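You operate a simulated robot arm through the tools that you are given. There is no shell and no other tool.

The job below is to be done with a simulated robot arm. You get a single attempt, and the scene is never put back.

TASK
Lid and seam the full can in the slide.
Fine: one lid, FIRST and SECOND; end with the roller knob at OPEN and the slide, can in it, at CAN IN; no more drink; the other cans stay.

The check looks at the end state, three seconds after you hand in, the way a careful person would. Anything else that was tipped, shoved, dropped, spilled or broken makes it a failure. Lids that push on must go on centred and level and be pressed home; caps that screw on are set level and turned clockwise until they are tight.

THE ROBOT
A 6-joint arm with a fingered hand on a trunk, on a base that moves. Base frame: it is fixed to the floor where the robot stands at the start and does not move with it; the origin is under the middle of the robot, x ahead of it, y to its left, z up; the surface under the hand at the start is at about z = 860. Units: mm, degrees, N and s.
With the tool pointing down near the work surface it reaches from about 340 to 760 mm from the robot's upright axis, wherever it stands. Its first joint turns from -166.0 to 166.0 degrees. Places, roughly: blue knob marked roller step [600, 500, 1000]; can slide with blue knob [500, 200, 900]; cup of the can slide [600, 200, 900]; green button marked dose [600, 300, 1000]; sealed small can with teal band (6x6x9 cm) [600, 100, 900]; sealed small can with white band (6x6x9 cm) [500, 100, 900]; small can with green band (6x6x9 cm) [600, 200, 900]; small can with orange band (6x6x9 cm) [600, 0, 900]; small can with purple band (6x6x9 cm) [600, 0, 900]; table canner [600, 400, 900]; yellow button marked drop lid [600, 400, 1000]. Payload 4 kg.
Tool frame: the origin (TCP) lies between the finger pads and is the grasp point; the fingertips stand 26 mm ahead of it; z points along the fingers, y is the line along which they close. The gripper opens to 148 mm; its body begins 73 mm behind the TCP. The gripper is a hand of 3 fingers: y runs from the thumb to the fingers, the wrist lies at [0, 0, -239] in the tool frame.
Orientation is that of the tool frame in the base frame, as [roll, pitch, yaw] about the fixed x, y, z axes, in that order (R = Rz(yaw) Ry(pitch) Rx(roll)). With the fingers straight down and closing along the base's y, the tool's x points along the base's -x, its y along +y and its z along -z.

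THE INTERFACE
- The arm moves only by the tool apply_moves. Its argument "rows" is a list that holds one entry, the list of rows, each a list of 6 numbers: the shift along the tool's x, y, z in units of 30 mm (1.0 is 30 mm), then the turn, a rotation vector about the tool's x, y, z in units of 5 degrees (1.0 is 5 degrees). In form: [[[dx, dy, dz, rx, ry, rz], ...]]. A call has 1 to 20 rows; each row shifts and turns the commanded pose from where the row before left it, along the tool's axes as they then stand. A call with a number of a shift or a turn outside -1 to 1 is refused whole. Rows are played at 5 a second. More than 50 mm and 8.6 degrees between two rows, and nothing of the call is played. A pose out of reach is approached as far as the arm can. The call stops where the force on the tool passes 40 N (or 10 N more than at its start, if that is more) or the arm is blocked; 0.2 s more then pass. In this call time passes only in rows, and 0.2 s behind the last. The reply holds the time, the measured pose of the TCP, the force on the tool along the base axes, the opening and the grip force, in the units named above and with some noise, with the torque about the TCP (base axes, N m) and any sound that the robot's microphone picked up.
- Cameras (640 x 400 px; columns grow to the right, rows downward): "scene" is now at [22.4, 191, 1555.9]; the picture's right is [0.27, -0.96, 0.00], its down [-0.68, -0.19, -0.71] and it looks along [0.68, 0.19, -0.71] (base axes); focal length 281 px, centre (320, 200). "wrist" rides on the gripper at [68, -39, -90] in the tool frame; the picture's right is [0.50, 0.87, 0.00], its down [-0.66, 0.38, -0.65] and it looks along [-0.57, 0.33, 0.76] (tool axes); focal length 222 px, centre (320, 200). There is no depth. A picture from a camera that has moved, and an enlarged one, comes with that camera's place and axes in the base frame and with its lens. The place of the scene camera against the robot may be out by one fixed shift of up to 25 mm in any direction.
- camera(camera): a new picture of that camera. It takes no simulated time.
- raise_lower(by): slides the trunk up (or, below 0, down) by that many mm; the arm and the scene camera ride with it, the base frame stays. It gives what a move gives, with no picture.
- drive_base(legs): drives the robot by 1 to 6 legs, each [ahead, left, turn to the left] in mm, mm and degrees, along the robot's own axes; the way and the turn of a leg run together, so that a leg with both is an arc; at most 1500 mm and 180 degrees a leg. The arm and the cameras ride along, it lands a little off, and it stops where it bumps. It gives what a move gives.
- finger_targets(finger1, finger2, thumb_bend): sets how far each is bent, from 0 (flat) to 100 (curled in); at 30 the hand is open as for a grip, at 70 the pads meet at the TCP. One left out holds its place. A second passes; each finger stops where it meets its share of the squeeze, and holds until it gets a number again. It is the only way to open and close the hand. It gives what a move gives, with no picture; readings hold the bend of each and the force on the fingers (four entries, about 0 where the hand has none), thumb and palm.
- turn_head(pan, tilt): turns the head with the scene camera to pan (to the left, within 155 degrees either way) and tilt (down, from -29 to 69), counted from straight ahead of the robot. It gives what a move gives.
- inspect(camera, box): a new picture of the part [left, top, right, bottom] of that camera's present view, enlarged. It takes no simulated time.
- sign_off(): hands the job in; it is judged then, once.

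Nothing tells you exact positions but the pictures and the camera data. Unless the task says otherwise, let go and move clear before handing in.

The tools are called after "Call:" as a command line: name --argument value ..., lists and objects as JSON in quotes. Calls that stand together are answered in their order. apply_moves: Moves the arm, as the interface text tells. Its arguments: {"type":"object","properties":{"rows":{"type":"array"}},"required":["rows"]} The other tools are called the same way: raise_lower (by) moves the trunk up or down; finger_targets (finger1, finger2, thumb_bend) moves the fingers one by one; drive_base (legs) drives the base; turn_head (pan, tilt) turns the head that bears the scene camera; camera (camera) takes a picture; inspect (camera, box) takes an enlarged picture of a part of a camera's view; sign_off () hands the job in.

At the start:

```text
clock: 0.0
tcp_pos: [375.8, 181.5, 1292.4]
tcp_rot: [180.0, 0.0, 179.9]
ft_force: [-0.4, -0.3, 0.6]
torque: [-0.05, -0.01, -0.01]
gripper_width: 147.5
grasp_force: 0.0
shape: jaw
bend: [30.0, 30.0, 30.0]
finger forces: [0.0, 0.0, 0.0, 0.0, 0.1, 0.1]
trunk travel left (down, up): [-525.0, 65.0]
robot x, y, heading: [-1.3, -0.9, 0.1]
head pan, tilt (commanded): [15.7, 44.9]
```

scene: 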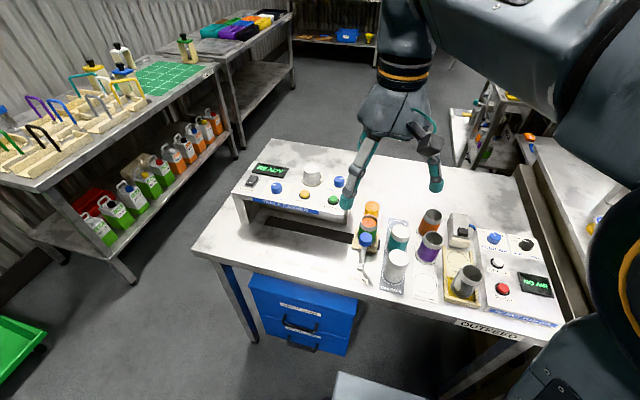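
wrist: 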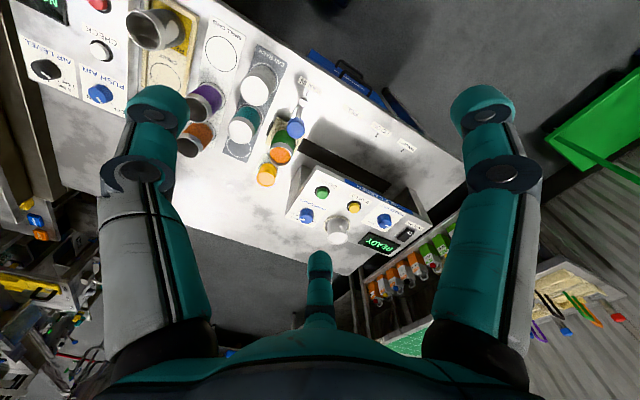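

I see a workbench with a table canner (display READY, knobs and buttons), a can slide with a green-banded can, and other cans to the right. I will look closer before moving anything.

Call:
inspect --camera "scene" --box '[220, 140, 380, 240]'

Call:
inspect --camera "scene" --box '[320, 190, 480, 290]'

Call:
inspect --camera "wrist" --box '[240, 60, 460, 280]'

```text
4.00 times, centred on (300, 190) of scene
camera zoom: at [22.4, 191.0, 1555.9], right [0.27, -0.96, 0.0], down [-0.68, -0.19, -0.71], along [0.68, 0.19, -0.71], focal length 1123 px, centre (400, 240)
```

zoom: 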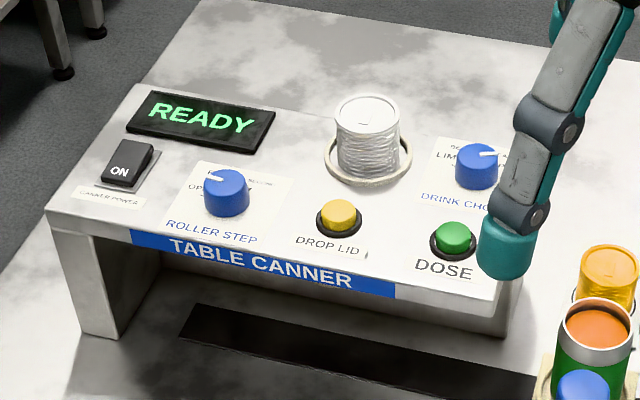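

```text
4.00 times, centred on (400, 240) of scene
camera zoom: at [22.4, 191.0, 1555.9], right [0.27, -0.96, 0.0], down [-0.68, -0.19, -0.71], along [0.68, 0.19, -0.71], focal length 1123 px, centre (0, 40)
```

zoom: 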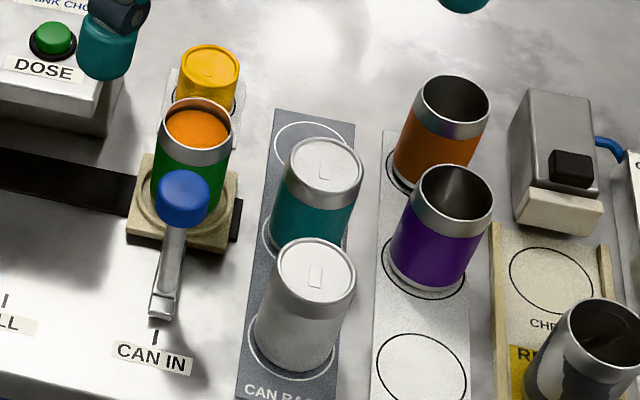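

```text
1.82 times, centred on (350, 170) of wrist
camera zoom: at [309.0, 142.2, 1382.8], right [-0.5, 0.87, 0.0], down [0.66, 0.38, 0.65], along [0.57, 0.33, -0.76], focal length 404 px, centre (266, 254)
```

zoom: 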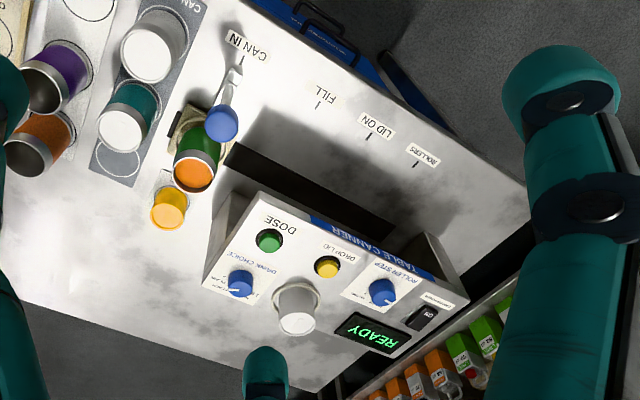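

The slide runs from CAN IN to FILL, LID ON and ROLLERS under the canner. I'll zoom further to read the roller knob's labels and the slide.

Call:
inspect --camera "scene" --box '[255, 170, 305, 205]'

Call:
inspect --camera "scene" --box '[235, 190, 395, 290]'

Call:
inspect --camera "wrist" --box '[270, 170, 430, 270]'

Call:
inspect --camera "wrist" --box '[360, 190, 410, 235]'

```text
11.43 times, centred on (280, 188) of scene
camera zoom: at [22.4, 191.0, 1555.9], right [0.27, -0.96, 0.0], down [-0.68, -0.19, -0.71], along [0.68, 0.19, -0.71], focal length 3208 px, centre (777, 343)
```

zoom: 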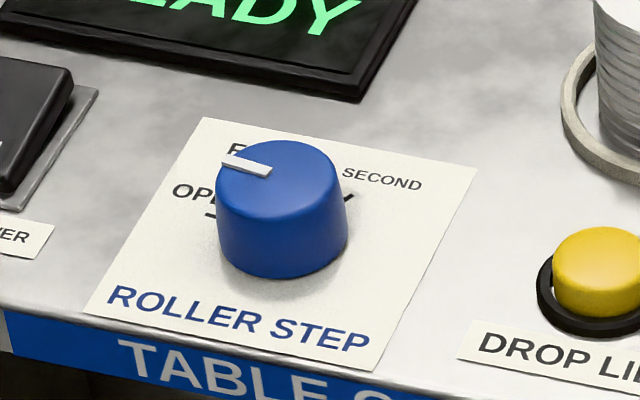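

```text
4.00 times, centred on (315, 240) of scene
camera zoom: at [22.4, 191.0, 1555.9], right [0.27, -0.96, 0.0], down [-0.68, -0.19, -0.71], along [0.68, 0.19, -0.71], focal length 1123 px, centre (340, 40)
```

zoom: 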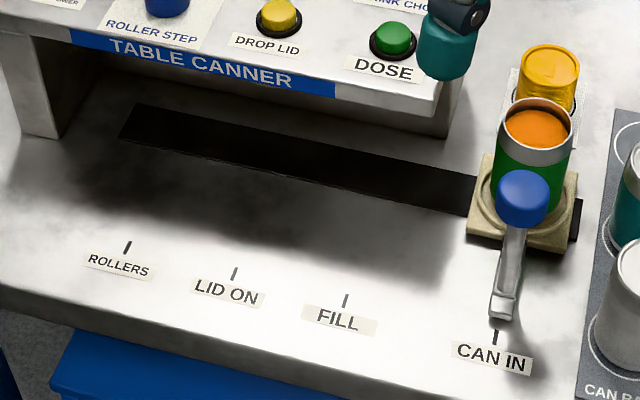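

```text
4.00 times, centred on (350, 220) of wrist
camera zoom: at [309.0, 142.2, 1382.8], right [-0.5, 0.87, 0.0], down [0.66, 0.38, 0.65], along [0.57, 0.33, -0.76], focal length 888 px, centre (200, 120)
```

zoom: 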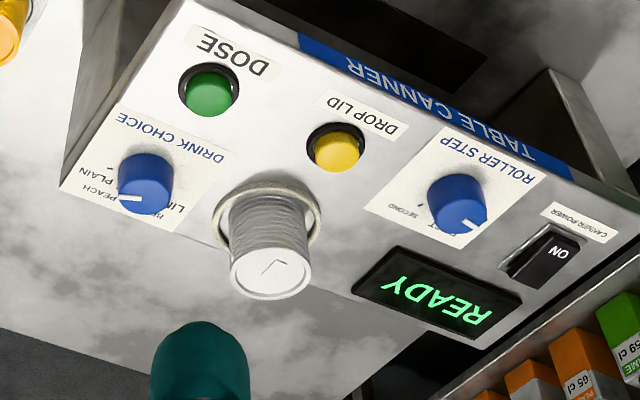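

```text
8.89 times, centred on (385, 212) of wrist
camera zoom: at [309.0, 142.2, 1382.8], right [-0.5, 0.87, 0.0], down [0.66, 0.38, 0.65], along [0.57, 0.33, -0.76], focal length 1974 px, centre (-258, 89)
```

zoom: 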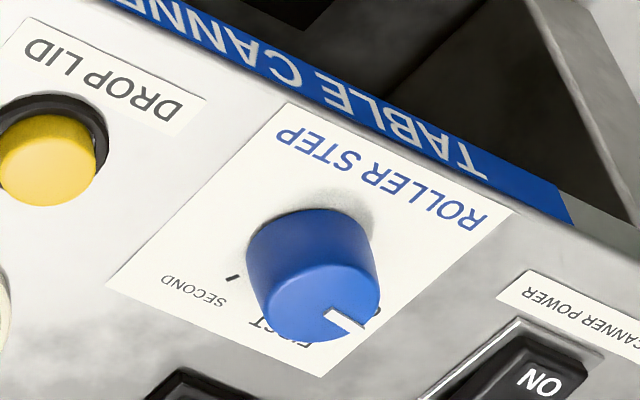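

The roller knob looks to be at OPEN, near (560, 465). That is close to the arm's reach limit, so I'll first drive the base about 250 mm to the left with the arm high and clear.

Call:
drive_base --legs '[[0, 250, 0]]'

```text
clock: 1.8
tcp_pos: [375.6, 429.3, 1291.9]
tcp_rot: [-179.9, 0.0, -179.8]
ft_force: [0.0, -0.6, 0.0]
torque: [0.01, 0.01, 0.0]
gripper_width: 147.8
grasp_force: 0.0
shape: jaw
bend: [30.0, 30.0, 30.0]
finger forces: [0.0, 0.0, 0.0, 0.0, 0.1, 0.1]
trunk travel left (down, up): [-525.0, 65.0]
robot x, y, heading: [1.1, 243.6, 0.2]
head pan, tilt (commanded): [15.7, 44.9]
```

The base is now at y≈244. I'll aim the head at the canner and slide and take new pictures.

Call:
turn_head --pan -8 --tilt 48

Call:
camera --camera "scene"

Call:
camera --camera "wrist"

```text
clock: 2.7
tcp_pos: [375.2, 428.1, 1292.1]
tcp_rot: [-180.0, 0.0, -179.7]
ft_force: [-0.1, 0.0, 0.5]
torque: [0.01, 0.0, -0.02]
gripper_width: 147.8
grasp_force: 0.2
shape: jaw
bend: [30.0, 30.0, 30.0]
finger forces: [0.0, 0.0, 0.0, 0.1, 0.0, 0.0]
trunk travel left (down, up): [-525.0, 65.0]
robot x, y, heading: [0.5, 243.8, -0.0]
head pan, tilt (commanded): [-8.0, 48.0]
```

```text
taken
camera scene: at [21.3, 403.7, 1551.6], right [-0.14, -0.99, 0.0], down [-0.74, 0.1, -0.67], along [0.66, -0.09, -0.74], focal length 281 px, centre (320, 200)
```

scene: 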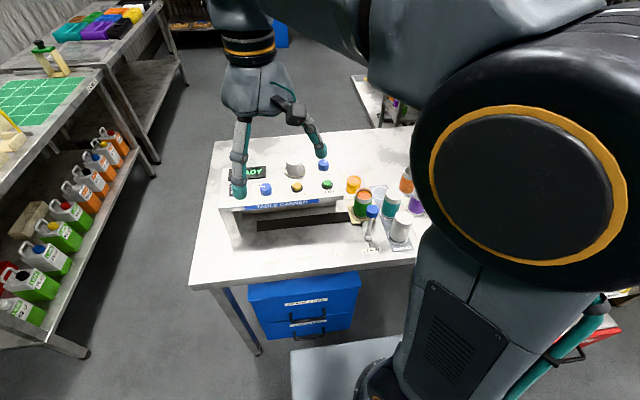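

```text
taken
camera wrist: at [308.2, 388.8, 1382.8], right [-0.5, 0.86, 0.0], down [0.65, 0.38, 0.65], along [0.57, 0.33, -0.76], focal length 222 px, centre (320, 200)
```

wrist: 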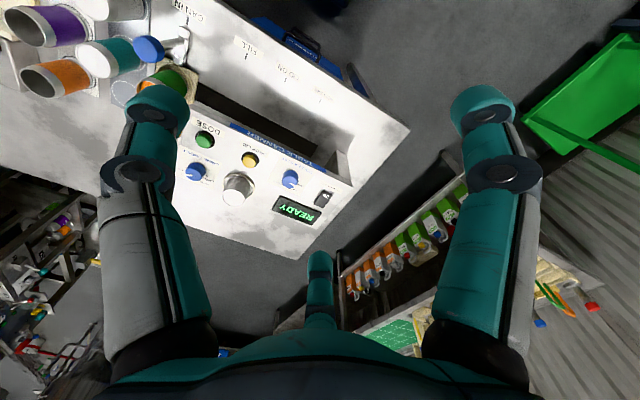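

Next I'll move the hand toward the slide so the wrist camera can see the slide knob and can up close.

Call:
apply_moves --rows '[[[-0.12, -0.94, 0.5, 0, 0, 0], [-0.12, -0.94, 0.5, 0, 0, 0], [-0.12, -0.94, 0.5, 0, 0, 0], [-0.12, -0.94, 0.5, 0, 0, 0], [-0.12, -0.94, 0.5, 0, 0, 0], [-0.12, -0.94, 0.5, 0, 0, 0], [-0.12, -0.94, 0.5, 0, 0, 0], [-0.12, -0.94, 0.5, 0, 0, 0], [-0.12, -0.94, 0.5, 0, 0, 0], [-0.12, -0.94, 0.5, 0, 0, 0]]]'

Call:
camera --camera "wrist"

Call:
camera --camera "scene"

```text
clock: 4.9
tcp_pos: [414.4, 146.0, 1140.4]
tcp_rot: [180.0, -0.1, -179.9]
ft_force: [-0.1, -0.5, 0.1]
torque: [-0.01, 0.01, -0.02]
gripper_width: 147.9
grasp_force: 0.1
shape: jaw
bend: [30.0, 30.0, 30.0]
finger forces: [0.1, 0.1, 0.1, 0.1, 0.0, 0.0]
trunk travel left (down, up): [-525.0, 65.0]
robot x, y, heading: [4.8, 246.0, 0.1]
head pan, tilt (commanded): [-8.0, 48.0]
```

```text
taken
camera wrist: at [346.7, 105.3, 1233.1], right [-0.5, 0.86, 0.0], down [0.65, 0.38, 0.65], along [0.57, 0.33, -0.76], focal length 222 px, centre (320, 200)
```

wrist: 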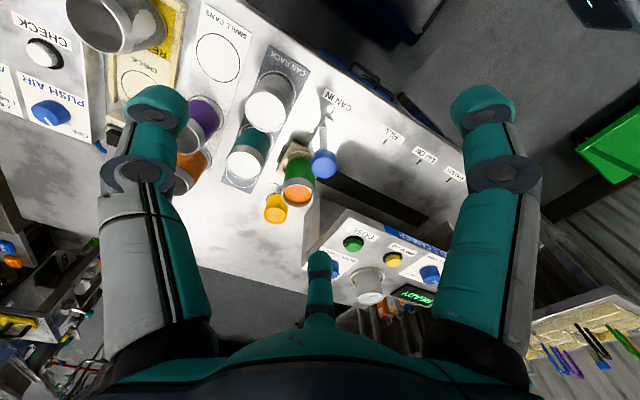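

```text
taken
camera scene: at [21.4, 403.4, 1551.6], right [-0.14, -0.99, 0.0], down [-0.74, 0.1, -0.67], along [0.66, -0.09, -0.74], focal length 281 px, centre (320, 200)
```

scene: 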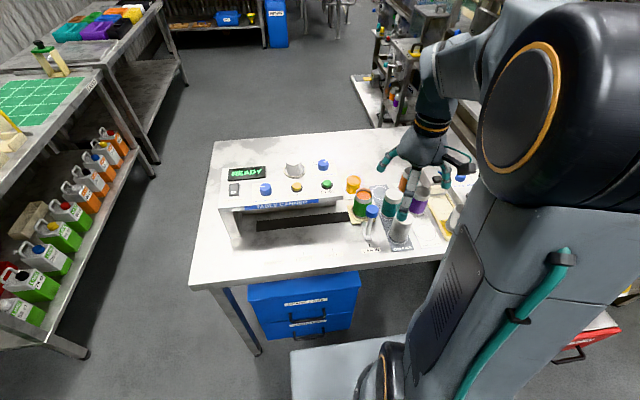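

Call:
inspect --camera "wrist" --box '[240, 75, 400, 215]'

Call:
inspect --camera "scene" --box '[210, 150, 410, 275]'

Call:
inspect --camera "scene" --box '[330, 160, 430, 260]'

```text
2.86 times, centred on (320, 145) of wrist
camera zoom: at [346.7, 105.3, 1233.1], right [-0.5, 0.86, 0.0], down [0.65, 0.38, 0.65], along [0.57, 0.33, -0.76], focal length 635 px, centre (320, 357)
```

zoom: 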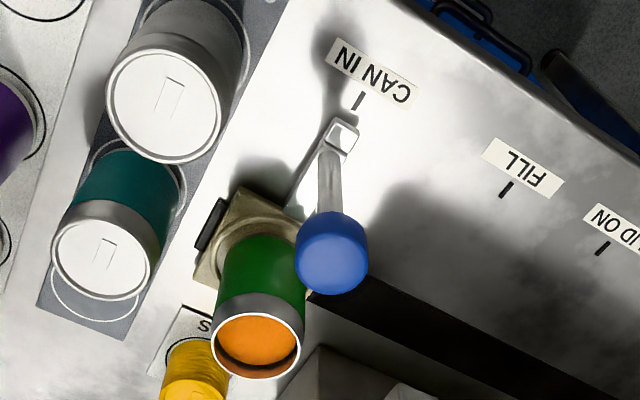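

```text
3.20 times, centred on (310, 212) of scene
camera zoom: at [21.4, 403.4, 1551.6], right [-0.14, -0.99, 0.0], down [-0.74, 0.1, -0.67], along [0.66, -0.09, -0.74], focal length 898 px, centre (352, 160)
```

zoom: 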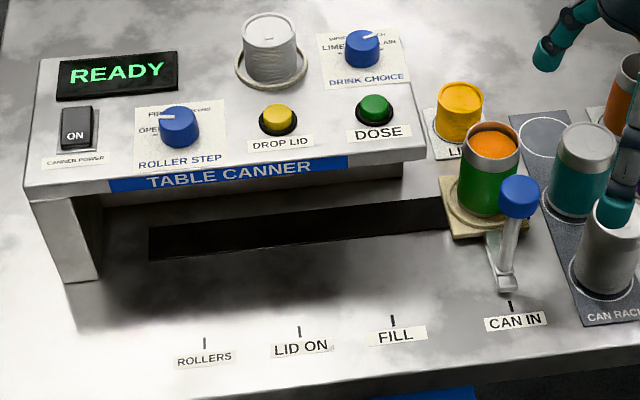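

```text
4.00 times, centred on (380, 210) of scene
camera zoom: at [21.4, 403.4, 1551.6], right [-0.14, -0.99, 0.0], down [-0.74, 0.1, -0.67], along [0.66, -0.09, -0.74], focal length 1123 px, centre (80, 160)
```

zoom: 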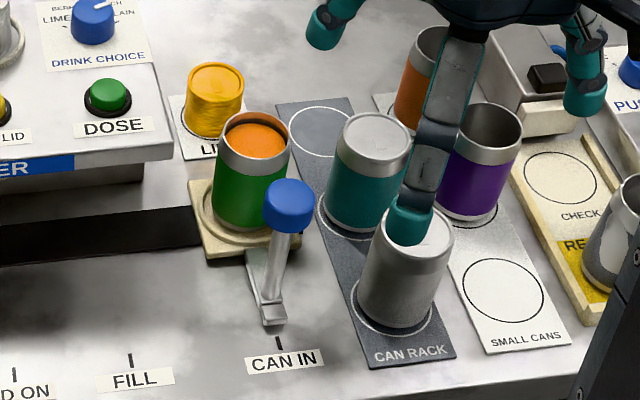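

Now the slide is clear: a cup carries the full green can, and an arm toward me ends in a post with a blue knob, top near (478, 187, 983). The track ticks are about 110, 195 and 278 mm to the left of CAN IN. I'll partly close the fingers, turn the hand 30°, and hover over the slide knob.

Call:
finger_targets --finger1 50 --finger2 50 --thumb_bend 50

Call:
apply_moves --rows '[[[0, 0, 0, 0, 0, -1], [0, 0, 0, 0, 0, -1], [0, 0, 0, 0, 0, -1], [0, 0, 0, 0, 0, -1], [0, 0, 0, 0, 0, -1], [0, 0, 0, 0, 0, -1]]]'

Call:
camera --camera "wrist"

```text
clock: 5.9
tcp_pos: [413.1, 146.3, 1143.0]
tcp_rot: [179.9, 0.0, -179.7]
ft_force: [-0.1, 0.3, 0.5]
torque: [-0.03, -0.02, -0.03]
gripper_width: 62.8
grasp_force: 0.0
shape: fingers
bend: [50.0, 50.0, 50.0]
finger forces: [0.1, 0.1, 0.0, 0.0, 0.0, 0.0]
trunk travel left (down, up): [-525.0, 65.0]
robot x, y, heading: [-0.3, 244.5, 0.5]
head pan, tilt (commanded): [-8.0, 48.0]
```

```text
clock: 7.3
tcp_pos: [413.8, 145.5, 1142.7]
tcp_rot: [180.0, 0.0, -149.8]
ft_force: [0.8, 0.6, 0.1]
torque: [0.0, -0.01, -0.02]
gripper_width: 62.6
grasp_force: 0.0
shape: fingers
bend: [50.0, 50.0, 50.0]
finger forces: [0.1, 0.1, 0.0, 0.0, 0.0, 0.1]
trunk travel left (down, up): [-525.0, 65.0]
robot x, y, heading: [-0.3, 242.6, 0.1]
head pan, tilt (commanded): [-8.0, 48.0]
```

```text
taken
camera wrist: at [374.0, 77.6, 1233.7], right [-0.87, 0.5, 0.0], down [0.38, 0.66, 0.65], along [0.32, 0.57, -0.76], focal length 222 px, centre (320, 200)
```

wrist: 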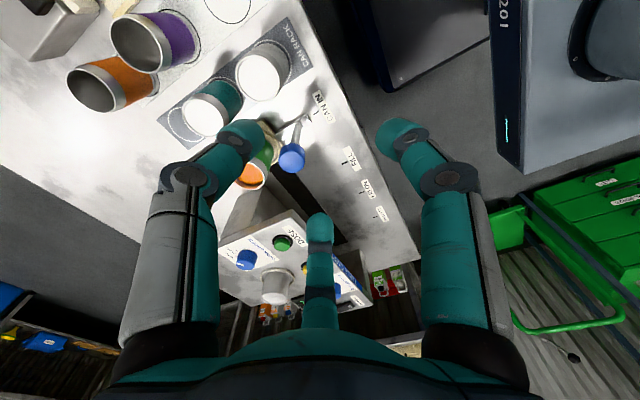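

The hand is rotated and pre-shaped (63 mm opening). I'll now move over the slide knob to a hover height.

Call:
apply_moves --rows '[[[-0.4256, 0.0238, 0.376, 0, 0, 0], [-0.4256, 0.0238, 0.376, 0, 0, 0], [-0.4256, 0.0238, 0.376, 0, 0, 0], [-0.4256, 0.0238, 0.376, 0, 0, 0], [-0.4256, 0.0238, 0.376, 0, 0, 0], [-0.4256, 0.0238, 0.376, 0, 0, 0]]]'

Call:
camera --camera "wrist"

Call:
inspect --camera "scene" --box '[330, 140, 430, 260]'

```text
clock: 8.7
tcp_pos: [475.7, 190.3, 1074.2]
tcp_rot: [180.0, 0.0, -149.9]
ft_force: [-1.0, -0.4, -0.2]
torque: [-0.04, 0.01, -0.01]
gripper_width: 62.6
grasp_force: 0.0
shape: fingers
bend: [50.0, 50.0, 50.0]
finger forces: [0.0, 0.0, 0.0, 0.1, 0.1, 0.1]
trunk travel left (down, up): [-525.0, 65.0]
robot x, y, heading: [2.8, 243.5, 0.2]
head pan, tilt (commanded): [-8.0, 48.0]
```

```text
taken
camera wrist: at [437.3, 122.3, 1164.5], right [-0.87, 0.5, 0.0], down [0.38, 0.66, 0.65], along [0.33, 0.57, -0.76], focal length 222 px, centre (320, 200)
```

wrist: 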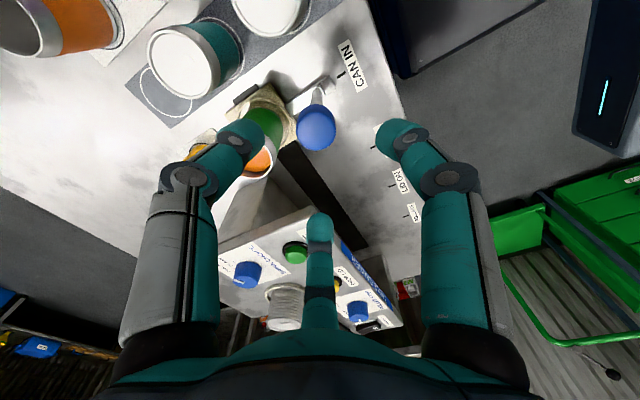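

```text
3.33 times, centred on (380, 200) of scene
camera zoom: at [21.4, 403.5, 1551.6], right [-0.14, -0.99, 0.0], down [-0.74, 0.1, -0.67], along [0.66, -0.09, -0.74], focal length 936 px, centre (120, 200)
```

zoom: 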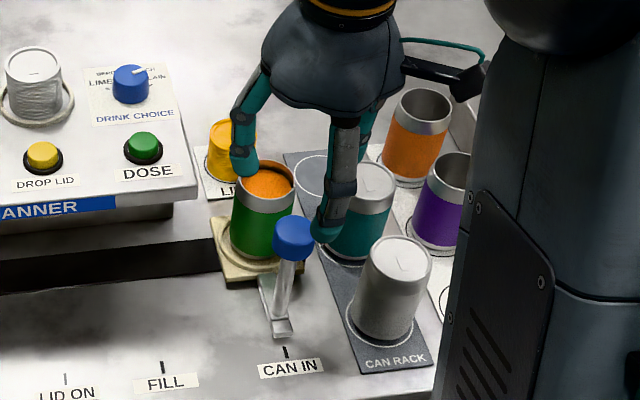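

Call:
inspect --camera "wrist" --box '[260, 60, 380, 170]'

```text
3.64 times, centred on (320, 115) of wrist
camera zoom: at [437.3, 122.3, 1164.5], right [-0.87, 0.5, 0.0], down [0.38, 0.66, 0.65], along [0.33, 0.57, -0.76], focal length 808 px, centre (320, 509)
```

zoom: 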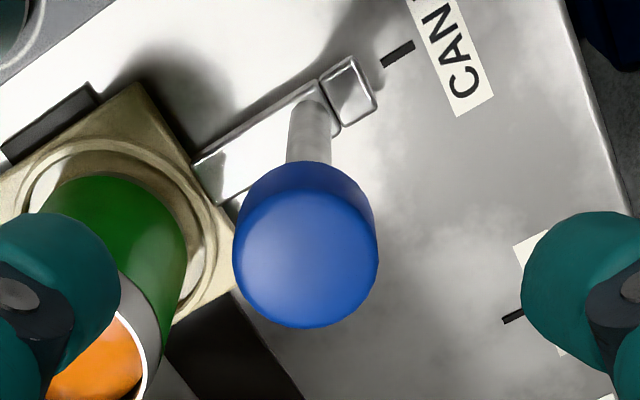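

The knob's top centre is at about (480, 189, 983), 34 mm across. I'll descend partway, check that the fingers straddle it, then go on.

Call:
apply_moves --rows '[[[-0.082, -0.078, 0.4, 0, 0, 0], [0, 0, 0.4, 0, 0, 0], [0, 0, 0.4, 0, 0, 0], [0, 0, 0.4, 0, 0, 0], [0, 0, 0.4, 0, 0, 0], [0, 0, 0.3, 0, 0, 0], [0, 0, 0.2, 0, 0, 0]]]'

Call:
camera --camera "wrist"

Call:
inspect --camera "scene" --box '[330, 140, 430, 260]'

```text
clock: 10.3
tcp_pos: [479.1, 189.1, 999.9]
tcp_rot: [180.0, 0.0, -149.7]
ft_force: [-0.7, -0.2, 0.0]
torque: [0.01, -0.04, 0.0]
gripper_width: 62.3
grasp_force: 0.0
shape: fingers
bend: [50.0, 50.0, 50.0]
finger forces: [0.0, 0.1, 0.1, 0.0, 0.1, 0.0]
trunk travel left (down, up): [-525.0, 65.0]
robot x, y, heading: [1.8, 241.9, 0.3]
head pan, tilt (commanded): [-8.0, 48.0]
```

```text
taken
camera wrist: at [440.5, 119.9, 1090.6], right [-0.87, 0.5, 0.0], down [0.38, 0.66, 0.65], along [0.33, 0.57, -0.76], focal length 222 px, centre (320, 200)
```

wrist: 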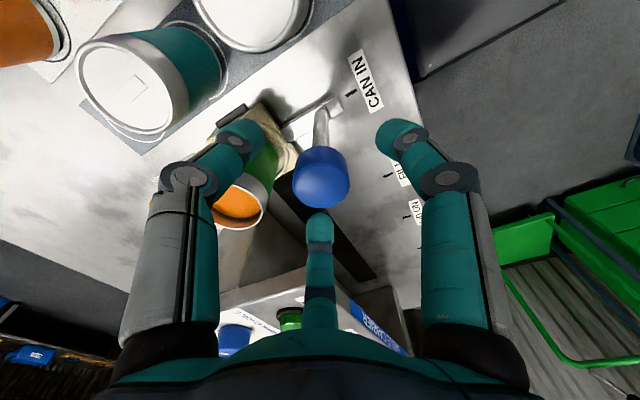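

```text
3.33 times, centred on (380, 200) of scene
camera zoom: at [21.4, 403.6, 1551.6], right [-0.14, -0.99, 0.0], down [-0.74, 0.1, -0.67], along [0.66, -0.09, -0.74], focal length 936 px, centre (120, 200)
```

zoom: 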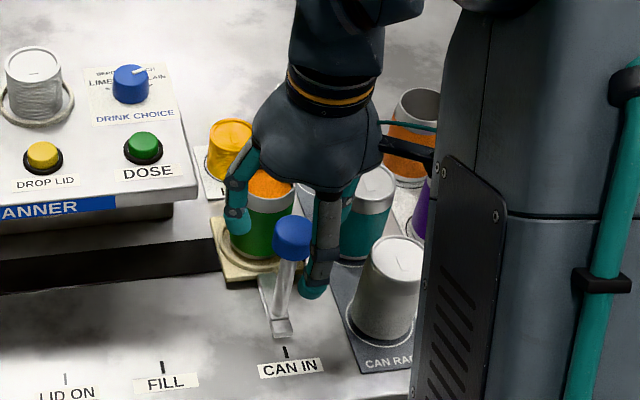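

The knob lies centred between the three fingers. I'll descend the last 30 mm.

Call:
apply_moves --rows '[[[0, 0, 0.25, 0, 0, 0], [0, 0, 0.25, 0, 0, 0], [0, 0, 0.25, 0, 0, 0], [0, 0, 0.25, 0, 0, 0]]]'

Call:
camera --camera "wrist"

Call:
inspect --camera "scene" --box '[330, 140, 430, 260]'

```text
clock: 11.3
tcp_pos: [479.4, 189.3, 970.0]
tcp_rot: [180.0, 0.0, -149.7]
ft_force: [-0.5, 0.5, 0.9]
torque: [-0.02, 0.02, -0.02]
gripper_width: 62.4
grasp_force: 0.0
shape: fingers
bend: [50.0, 50.0, 50.0]
finger forces: [0.1, 0.0, 0.0, 0.2, 0.0, 0.0]
trunk travel left (down, up): [-525.0, 65.0]
robot x, y, heading: [3.0, 245.5, -0.0]
head pan, tilt (commanded): [-8.0, 48.0]
```

```text
taken
camera wrist: at [440.7, 120.9, 1060.4], right [-0.87, 0.5, 0.0], down [0.38, 0.66, 0.65], along [0.33, 0.57, -0.76], focal length 222 px, centre (320, 200)
```

wrist: 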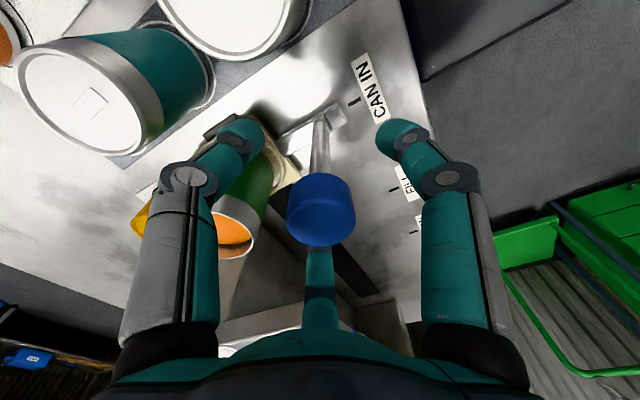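

```text
3.33 times, centred on (380, 200) of scene
camera zoom: at [21.4, 403.6, 1551.6], right [-0.14, -0.99, 0.0], down [-0.74, 0.1, -0.67], along [0.66, -0.09, -0.74], focal length 936 px, centre (120, 200)
```

zoom: 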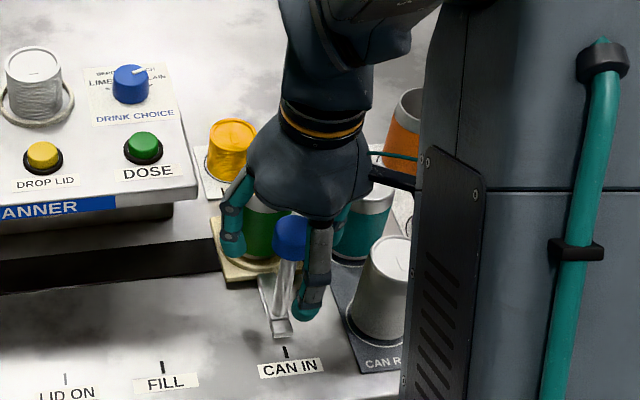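

The knob is between the pads at mid-height. I'll close gently on it.

Call:
finger_targets --finger1 60 --finger2 60 --thumb_bend 60

Call:
camera --camera "wrist"

```text
clock: 12.3
tcp_pos: [478.7, 189.9, 970.1]
tcp_rot: [180.0, 0.1, -149.8]
ft_force: [-0.4, 0.1, -0.3]
torque: [0.04, -0.01, 0.01]
gripper_width: 30.3
grasp_force: 0.0
shape: fingers
bend: [60.0, 60.0, 60.0]
finger forces: [0.0, 0.0, 0.0, 0.1, 0.0, 0.0]
trunk travel left (down, up): [-525.0, 65.0]
robot x, y, heading: [-3.0, 247.3, 0.3]
head pan, tilt (commanded): [-8.0, 48.0]
```

```text
taken
camera wrist: at [440.7, 120.9, 1060.6], right [-0.87, 0.5, 0.0], down [0.38, 0.66, 0.65], along [0.33, 0.57, -0.76], focal length 222 px, centre (320, 200)
```

wrist: 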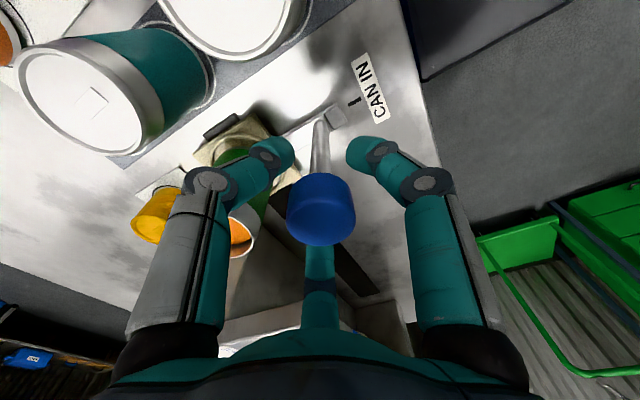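

No contact yet at bend 60; I'll close a bit further.

Call:
finger_targets --finger1 65 --finger2 65 --thumb_bend 65

Call:
camera --camera "wrist"

Call:
inspect --camera "scene" --box '[330, 140, 430, 260]'

```text
clock: 13.3
tcp_pos: [479.8, 189.9, 970.5]
tcp_rot: [-180.0, 0.0, -149.8]
ft_force: [-1.9, -0.2, 0.1]
torque: [-0.01, 0.01, -0.03]
gripper_width: 14.2
grasp_force: 0.1
shape: fingers
bend: [65.0, 65.0, 65.0]
finger forces: [0.0, 0.0, 0.1, 0.0, 0.0, 0.0]
trunk travel left (down, up): [-525.0, 65.0]
robot x, y, heading: [-4.1, 244.6, 0.2]
head pan, tilt (commanded): [-8.0, 48.0]
```

```text
taken
camera wrist: at [440.7, 120.9, 1060.6], right [-0.87, 0.5, 0.0], down [0.38, 0.66, 0.65], along [0.33, 0.57, -0.76], focal length 222 px, centre (320, 200)
```

wrist: 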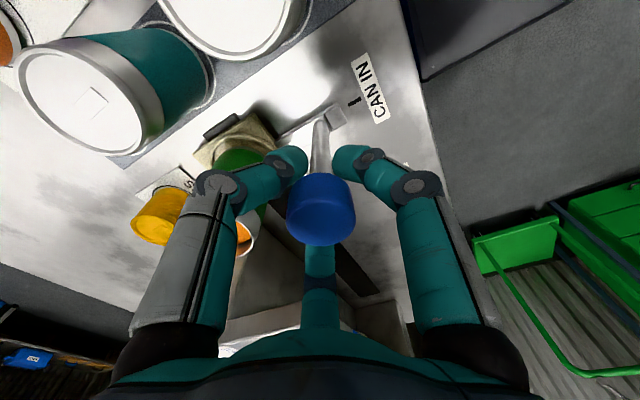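

```text
3.33 times, centred on (380, 200) of scene
camera zoom: at [21.3, 403.6, 1551.6], right [-0.14, -0.99, 0.0], down [-0.74, 0.1, -0.67], along [0.66, -0.09, -0.74], focal length 936 px, centre (120, 200)
```

zoom: 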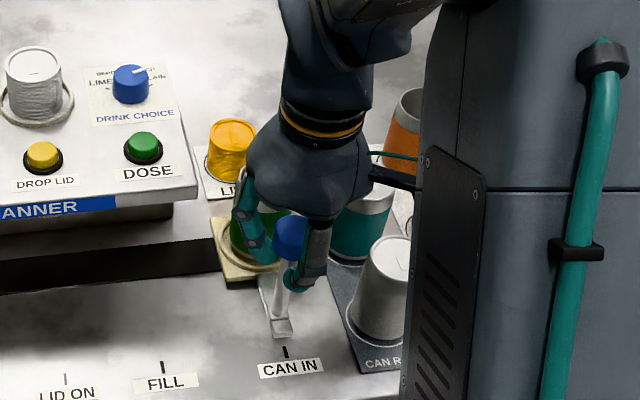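

The knob cap is thinner than I took it (about z 968–983), so the fingertips are closing on the post right beneath it. That's a good hold for sliding; I'll close slightly more until light contact.

Call:
finger_targets --finger1 68 --finger2 68 --thumb_bend 68

Call:
camera --camera "wrist"

```text
clock: 14.3
tcp_pos: [479.7, 188.4, 969.9]
tcp_rot: [180.0, 0.0, -149.9]
ft_force: [0.1, -1.2, -0.8]
torque: [0.04, 0.0, 0.0]
gripper_width: 9.2
grasp_force: 2.7
shape: fingers
bend: [66.0, 66.0, 67.0]
finger forces: [1.3, 1.4, 0.0, 0.0, 2.3, 0.1]
trunk travel left (down, up): [-525.0, 65.0]
robot x, y, heading: [1.8, 247.9, 0.5]
head pan, tilt (commanded): [-8.0, 48.0]
```

```text
taken
camera wrist: at [440.8, 120.9, 1060.5], right [-0.87, 0.5, 0.0], down [0.38, 0.66, 0.65], along [0.33, 0.57, -0.76], focal length 222 px, centre (320, 200)
```

wrist: 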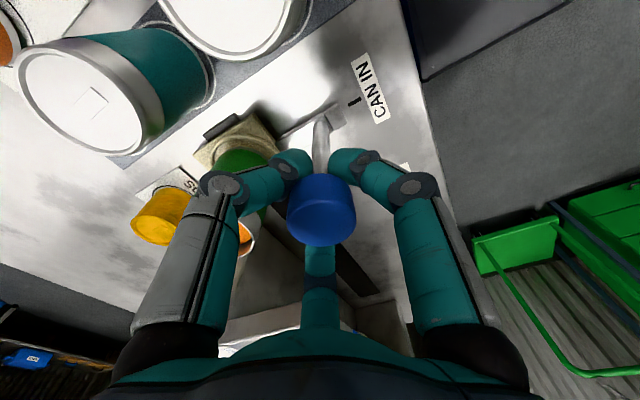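

I have a light grip (2.7 N). I'll slide gently to the left, with slow ramps so that the full can does not slosh, and watch the force.

Call:
apply_moves --rows '[[[-0.0125, 0.02165, 0, 0, 0, 0], [-0.025, 0.0433, 0, 0, 0, 0], [-0.05, 0.0866, 0, 0, 0, 0], [-0.065, 0.1126, 0, 0, 0, 0], [-0.065, 0.1126, 0, 0, 0, 0], [-0.05, 0.0866, 0, 0, 0, 0], [-0.025, 0.0433, 0, 0, 0, 0], [-0.0125, 0.02165, 0, 0, 0, 0]]]'

Call:
camera --camera "wrist"

Call:
inspect --camera "scene" --box '[310, 140, 430, 260]'

```text
clock: 16.1
tcp_pos: [479.4, 207.9, 969.7]
tcp_rot: [180.0, 0.0, -149.9]
ft_force: [-1.3, 0.6, -0.3]
torque: [0.01, 0.05, 0.01]
gripper_width: 9.3
grasp_force: 3.2
shape: fingers
bend: [66.0, 67.0, 67.0]
finger forces: [2.1, 1.3, 0.0, 0.1, 1.9, 0.0]
trunk travel left (down, up): [-525.0, 65.0]
robot x, y, heading: [-1.9, 245.6, 0.3]
head pan, tilt (commanded): [-8.0, 48.0]
```

```text
taken
camera wrist: at [441.5, 138.6, 1060.0], right [-0.87, 0.5, 0.0], down [0.38, 0.66, 0.65], along [0.33, 0.57, -0.76], focal length 222 px, centre (320, 200)
```

wrist: 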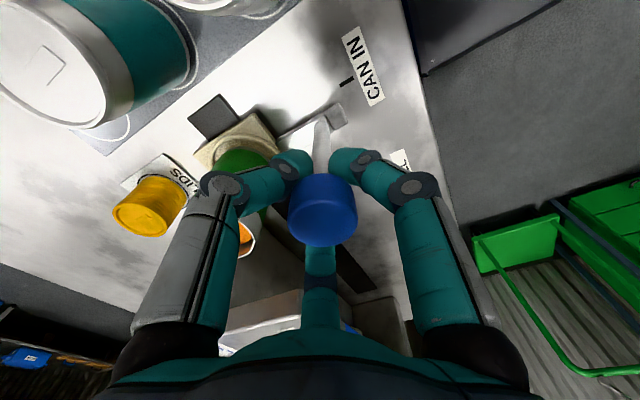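

```text
3.33 times, centred on (370, 200) of scene
camera zoom: at [21.1, 403.5, 1551.6], right [-0.14, -0.99, 0.0], down [-0.74, 0.1, -0.67], along [0.66, -0.09, -0.74], focal length 936 px, centre (153, 200)
```

zoom: 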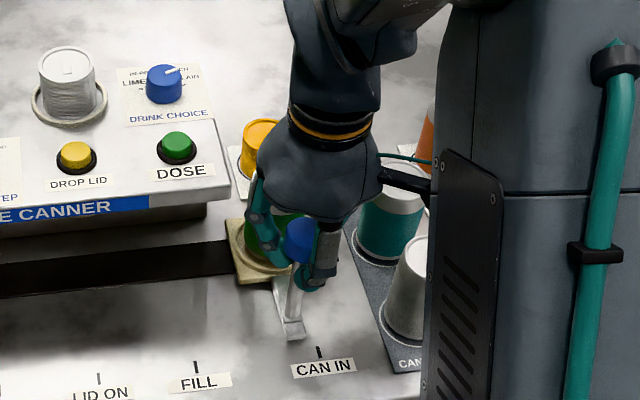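

The slide moves freely with almost no force. I'll continue toward FILL slowly and check the clearance of the fingers to the canner front.

Call:
apply_moves --rows '[[[-0.0125, 0.02165, 0, 0, 0, 0], [-0.025, 0.0433, 0, 0, 0, 0], [-0.05, 0.0866, 0, 0, 0, 0], [-0.075, 0.13, 0, 0, 0, 0], [-0.1, 0.1732, 0, 0, 0, 0], [-0.1, 0.1732, 0, 0, 0, 0], [-0.1, 0.1732, 0, 0, 0, 0], [-0.1, 0.1732, 0, 0, 0, 0], [-0.1, 0.1732, 0, 0, 0, 0], [-0.1, 0.1732, 0, 0, 0, 0], [-0.1, 0.1732, 0, 0, 0, 0], [-0.075, 0.13, 0, 0, 0, 0], [-0.05, 0.0866, 0, 0, 0, 0], [-0.025, 0.0433, 0, 0, 0, 0], [-0.0125, 0.02165, 0, 0, 0, 0]]]'

Call:
camera --camera "wrist"

Call:
inspect --camera "scene" --box '[250, 140, 410, 260]'

```text
clock: 19.3
tcp_pos: [480.1, 268.0, 970.9]
tcp_rot: [-179.9, 0.0, -149.8]
ft_force: [-1.3, -0.9, -0.2]
torque: [0.03, 0.04, -0.02]
gripper_width: 9.8
grasp_force: 2.3
shape: fingers
bend: [66.0, 67.0, 67.0]
finger forces: [2.1, 1.1, 0.0, 0.0, 2.1, 0.0]
trunk travel left (down, up): [-525.0, 65.0]
robot x, y, heading: [1.9, 246.8, 0.3]
head pan, tilt (commanded): [-8.0, 48.0]
```

```text
taken
camera wrist: at [442.1, 199.6, 1060.5], right [-0.87, 0.5, 0.0], down [0.38, 0.66, 0.65], along [0.33, 0.57, -0.76], focal length 222 px, centre (320, 200)
```

wrist: 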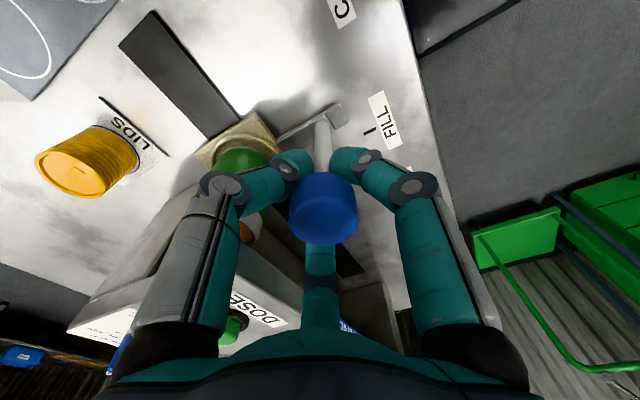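

```text
3.33 times, centred on (330, 200) of scene
camera zoom: at [21.3, 403.5, 1551.5], right [-0.14, -0.99, 0.0], down [-0.74, 0.1, -0.67], along [0.66, -0.09, -0.74], focal length 936 px, centre (287, 200)
```

zoom: 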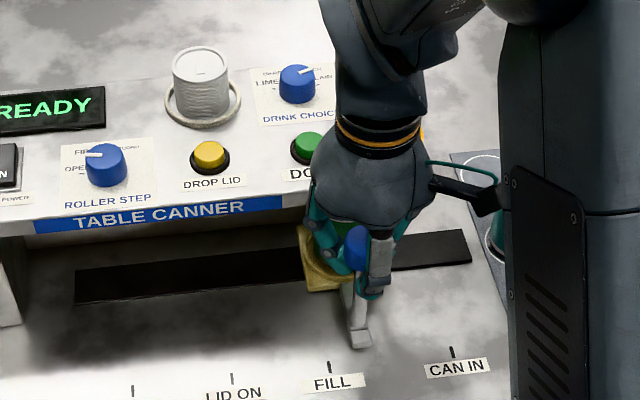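

Clear so far; the pointer approaches FILL. I'll keep going past FILL toward LID ON.

Call:
apply_moves --rows '[[[-0.0125, 0.02165, 0, 0, 0, 0], [-0.025, 0.0433, 0, 0, 0, 0], [-0.05, 0.0866, 0, 0, 0, 0], [-0.075, 0.13, 0, 0, 0, 0], [-0.1, 0.1732, 0, 0, 0, 0], [-0.1, 0.1732, 0, 0, 0, 0], [-0.1, 0.1732, 0, 0, 0, 0], [-0.1, 0.1732, 0, 0, 0, 0], [-0.1, 0.1732, 0, 0, 0, 0], [-0.1, 0.1732, 0, 0, 0, 0], [-0.1, 0.1732, 0, 0, 0, 0], [-0.1, 0.1732, 0, 0, 0, 0], [-0.1, 0.1732, 0, 0, 0, 0], [-0.1, 0.1732, 0, 0, 0, 0], [-0.1, 0.1732, 0, 0, 0, 0], [-0.075, 0.13, 0, 0, 0, 0], [-0.05, 0.0866, 0, 0, 0, 0], [-0.025, 0.0433, 0, 0, 0, 0], [-0.0125, 0.02165, 0, 0, 0, 0]]]'

Call:
camera --camera "wrist"

Call:
inspect --camera "scene" --box '[230, 140, 390, 260]'

```text
clock: 23.3
tcp_pos: [479.5, 355.2, 968.4]
tcp_rot: [-179.9, 0.0, -149.9]
ft_force: [2.1, -0.4, 2.1]
torque: [-0.01, -0.01, 0.03]
gripper_width: 9.3
grasp_force: 2.9
shape: fingers
bend: [66.0, 67.0, 67.0]
finger forces: [1.7, 1.7, 0.0, 0.0, 2.5, 0.0]
trunk travel left (down, up): [-525.0, 65.0]
robot x, y, heading: [0.2, 239.6, 0.1]
head pan, tilt (commanded): [-8.0, 48.0]
```

```text
taken
camera wrist: at [441.2, 285.8, 1059.5], right [-0.87, 0.5, 0.0], down [0.38, 0.66, 0.65], along [0.33, 0.57, -0.76], focal length 222 px, centre (320, 200)
```

wrist: 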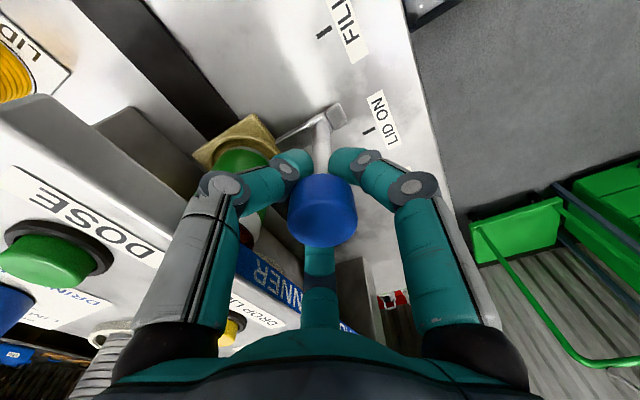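

```text
3.33 times, centred on (310, 200) of scene
camera zoom: at [21.5, 403.5, 1551.6], right [-0.14, -0.99, 0.0], down [-0.74, 0.1, -0.67], along [0.66, -0.09, -0.74], focal length 936 px, centre (353, 200)
```

zoom: 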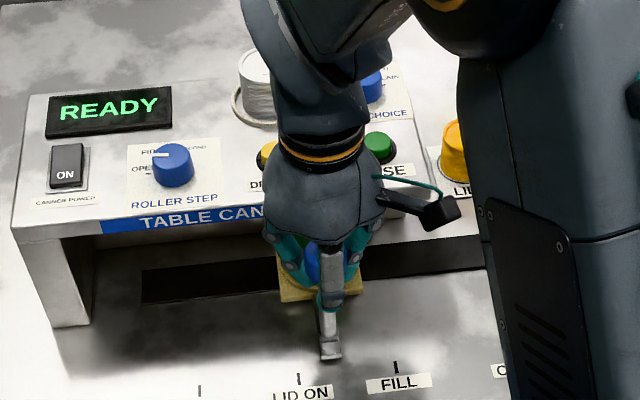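

LID ON is about 30 mm further. I'll move 28 mm and then align the pointer against the tick.

Call:
apply_moves --rows '[[[-0.0125, 0.02165, 0, 0, 0, 0], [-0.025, 0.0433, 0, 0, 0, 0], [-0.05, 0.0866, 0, 0, 0, 0], [-0.075, 0.13, 0, 0, 0, 0], [-0.075, 0.13, 0, 0, 0, 0], [-0.075, 0.13, 0, 0, 0, 0], [-0.075, 0.13, 0, 0, 0, 0], [-0.05, 0.0866, 0, 0, 0, 0], [-0.025, 0.0433, 0, 0, 0, 0], [-0.0125, 0.02165, 0, 0, 0, 0]]]'

Call:
inspect --camera "wrist" --box '[290, 70, 410, 170]'

Call:
inspect --camera "scene" --box '[230, 170, 390, 280]'

Call:
camera --camera "wrist"

```text
clock: 25.5
tcp_pos: [479.1, 382.4, 968.7]
tcp_rot: [180.0, 0.0, -149.8]
ft_force: [1.5, 0.3, 0.9]
torque: [0.03, -0.02, -0.01]
gripper_width: 9.2
grasp_force: 2.7
shape: fingers
bend: [66.0, 67.0, 67.0]
finger forces: [1.7, 1.7, 0.0, 0.1, 2.0, 0.0]
trunk travel left (down, up): [-525.0, 65.0]
robot x, y, heading: [-0.4, 244.1, 0.4]
head pan, tilt (commanded): [-8.0, 48.0]
```

```text
4.00 times, centred on (350, 120) of wrist
camera zoom: at [440.9, 314.2, 1059.9], right [-0.87, 0.5, 0.0], down [0.38, 0.66, 0.65], along [0.33, 0.57, -0.76], focal length 888 px, centre (200, 520)
```

zoom: 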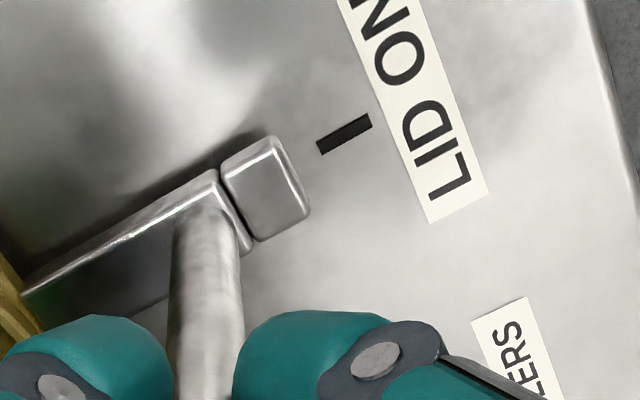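

```text
3.64 times, centred on (310, 225) of scene
camera zoom: at [21.5, 403.7, 1551.6], right [-0.14, -0.99, 0.0], down [-0.74, 0.1, -0.67], along [0.66, -0.09, -0.74], focal length 1021 px, centre (356, 109)
```

zoom: 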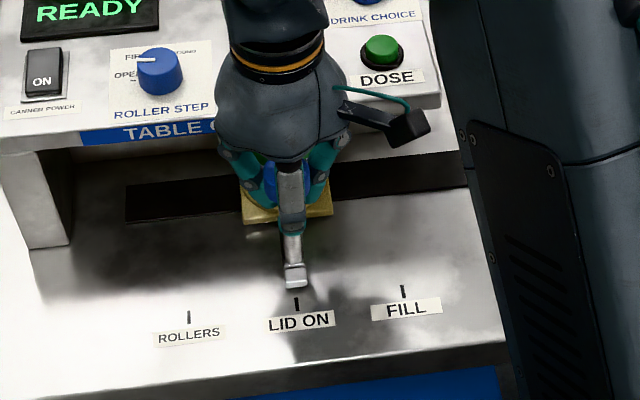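

```text
taken
camera wrist: at [440.9, 314.2, 1059.9], right [-0.87, 0.5, 0.0], down [0.38, 0.66, 0.65], along [0.33, 0.57, -0.76], focal length 222 px, centre (320, 200)
```

wrist: 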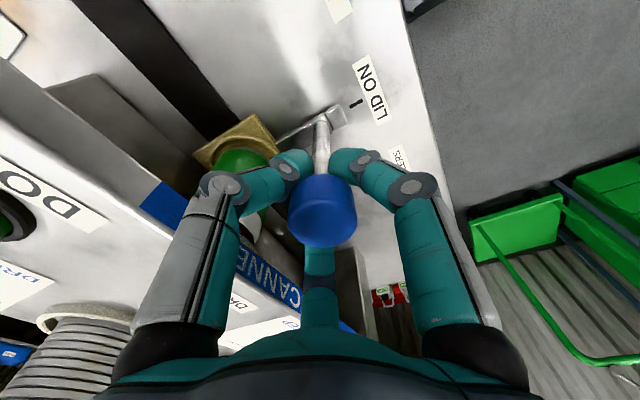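

Call:
inspect --camera "scene" --box '[280, 230, 320, 255]'

Call:
inspect --camera "wrist" --box '[310, 90, 370, 130]'

```text
16.00 times, centred on (300, 242) of scene
camera zoom: at [21.5, 403.7, 1551.6], right [-0.14, -0.99, 0.0], down [-0.74, 0.1, -0.67], along [0.66, -0.09, -0.74], focal length 4491 px, centre (640, -480)
```

zoom: 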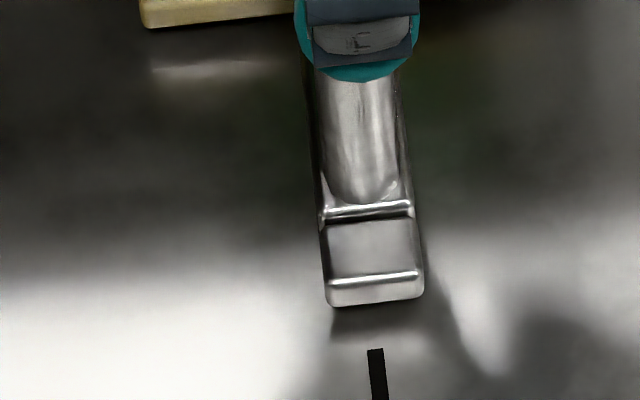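

```text
10.00 times, centred on (340, 110) of wrist
camera zoom: at [440.9, 314.2, 1059.9], right [-0.87, 0.5, 0.0], down [0.38, 0.66, 0.65], along [0.33, 0.57, -0.76], focal length 2221 px, centre (120, 1100)
```

zoom: 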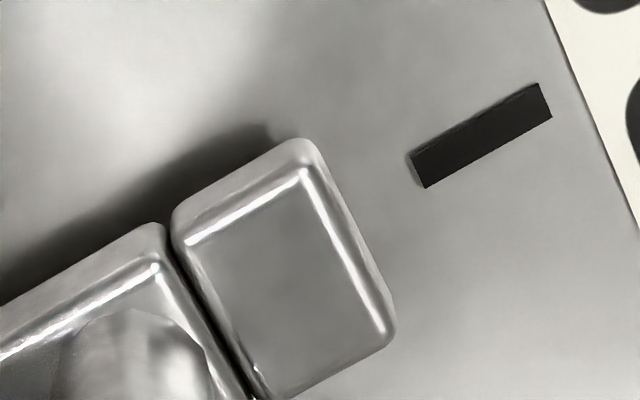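

The pointer is about 1 mm short of the LID ON tick. I'll nudge it 1.2 mm and check again.

Call:
apply_moves --rows '[[[-0.01, 0.0173, 0, 0, 0, 0], [-0.01, 0.0173, 0, 0, 0, 0]]]'

Call:
inspect --camera "scene" --box '[280, 230, 320, 255]'

```text
clock: 26.1
tcp_pos: [479.9, 382.8, 970.1]
tcp_rot: [-179.9, 0.0, -149.8]
ft_force: [0.6, 0.3, 0.9]
torque: [0.05, 0.02, 0.04]
gripper_width: 9.2
grasp_force: 2.1
shape: fingers
bend: [66.0, 67.0, 67.0]
finger forces: [1.9, 1.3, 0.0, 0.0, 2.2, 0.0]
trunk travel left (down, up): [-525.0, 65.0]
robot x, y, heading: [2.2, 247.3, 0.1]
head pan, tilt (commanded): [-8.0, 48.0]
```

```text
16.00 times, centred on (300, 242) of scene
camera zoom: at [21.4, 403.5, 1551.6], right [-0.14, -0.99, 0.0], down [-0.74, 0.1, -0.67], along [0.66, -0.09, -0.74], focal length 4491 px, centre (640, -480)
```

zoom: 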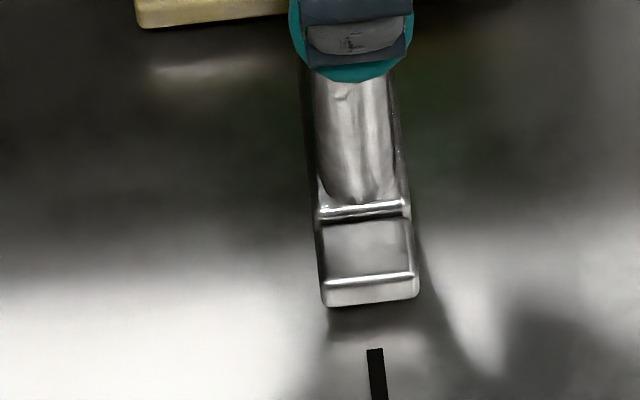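

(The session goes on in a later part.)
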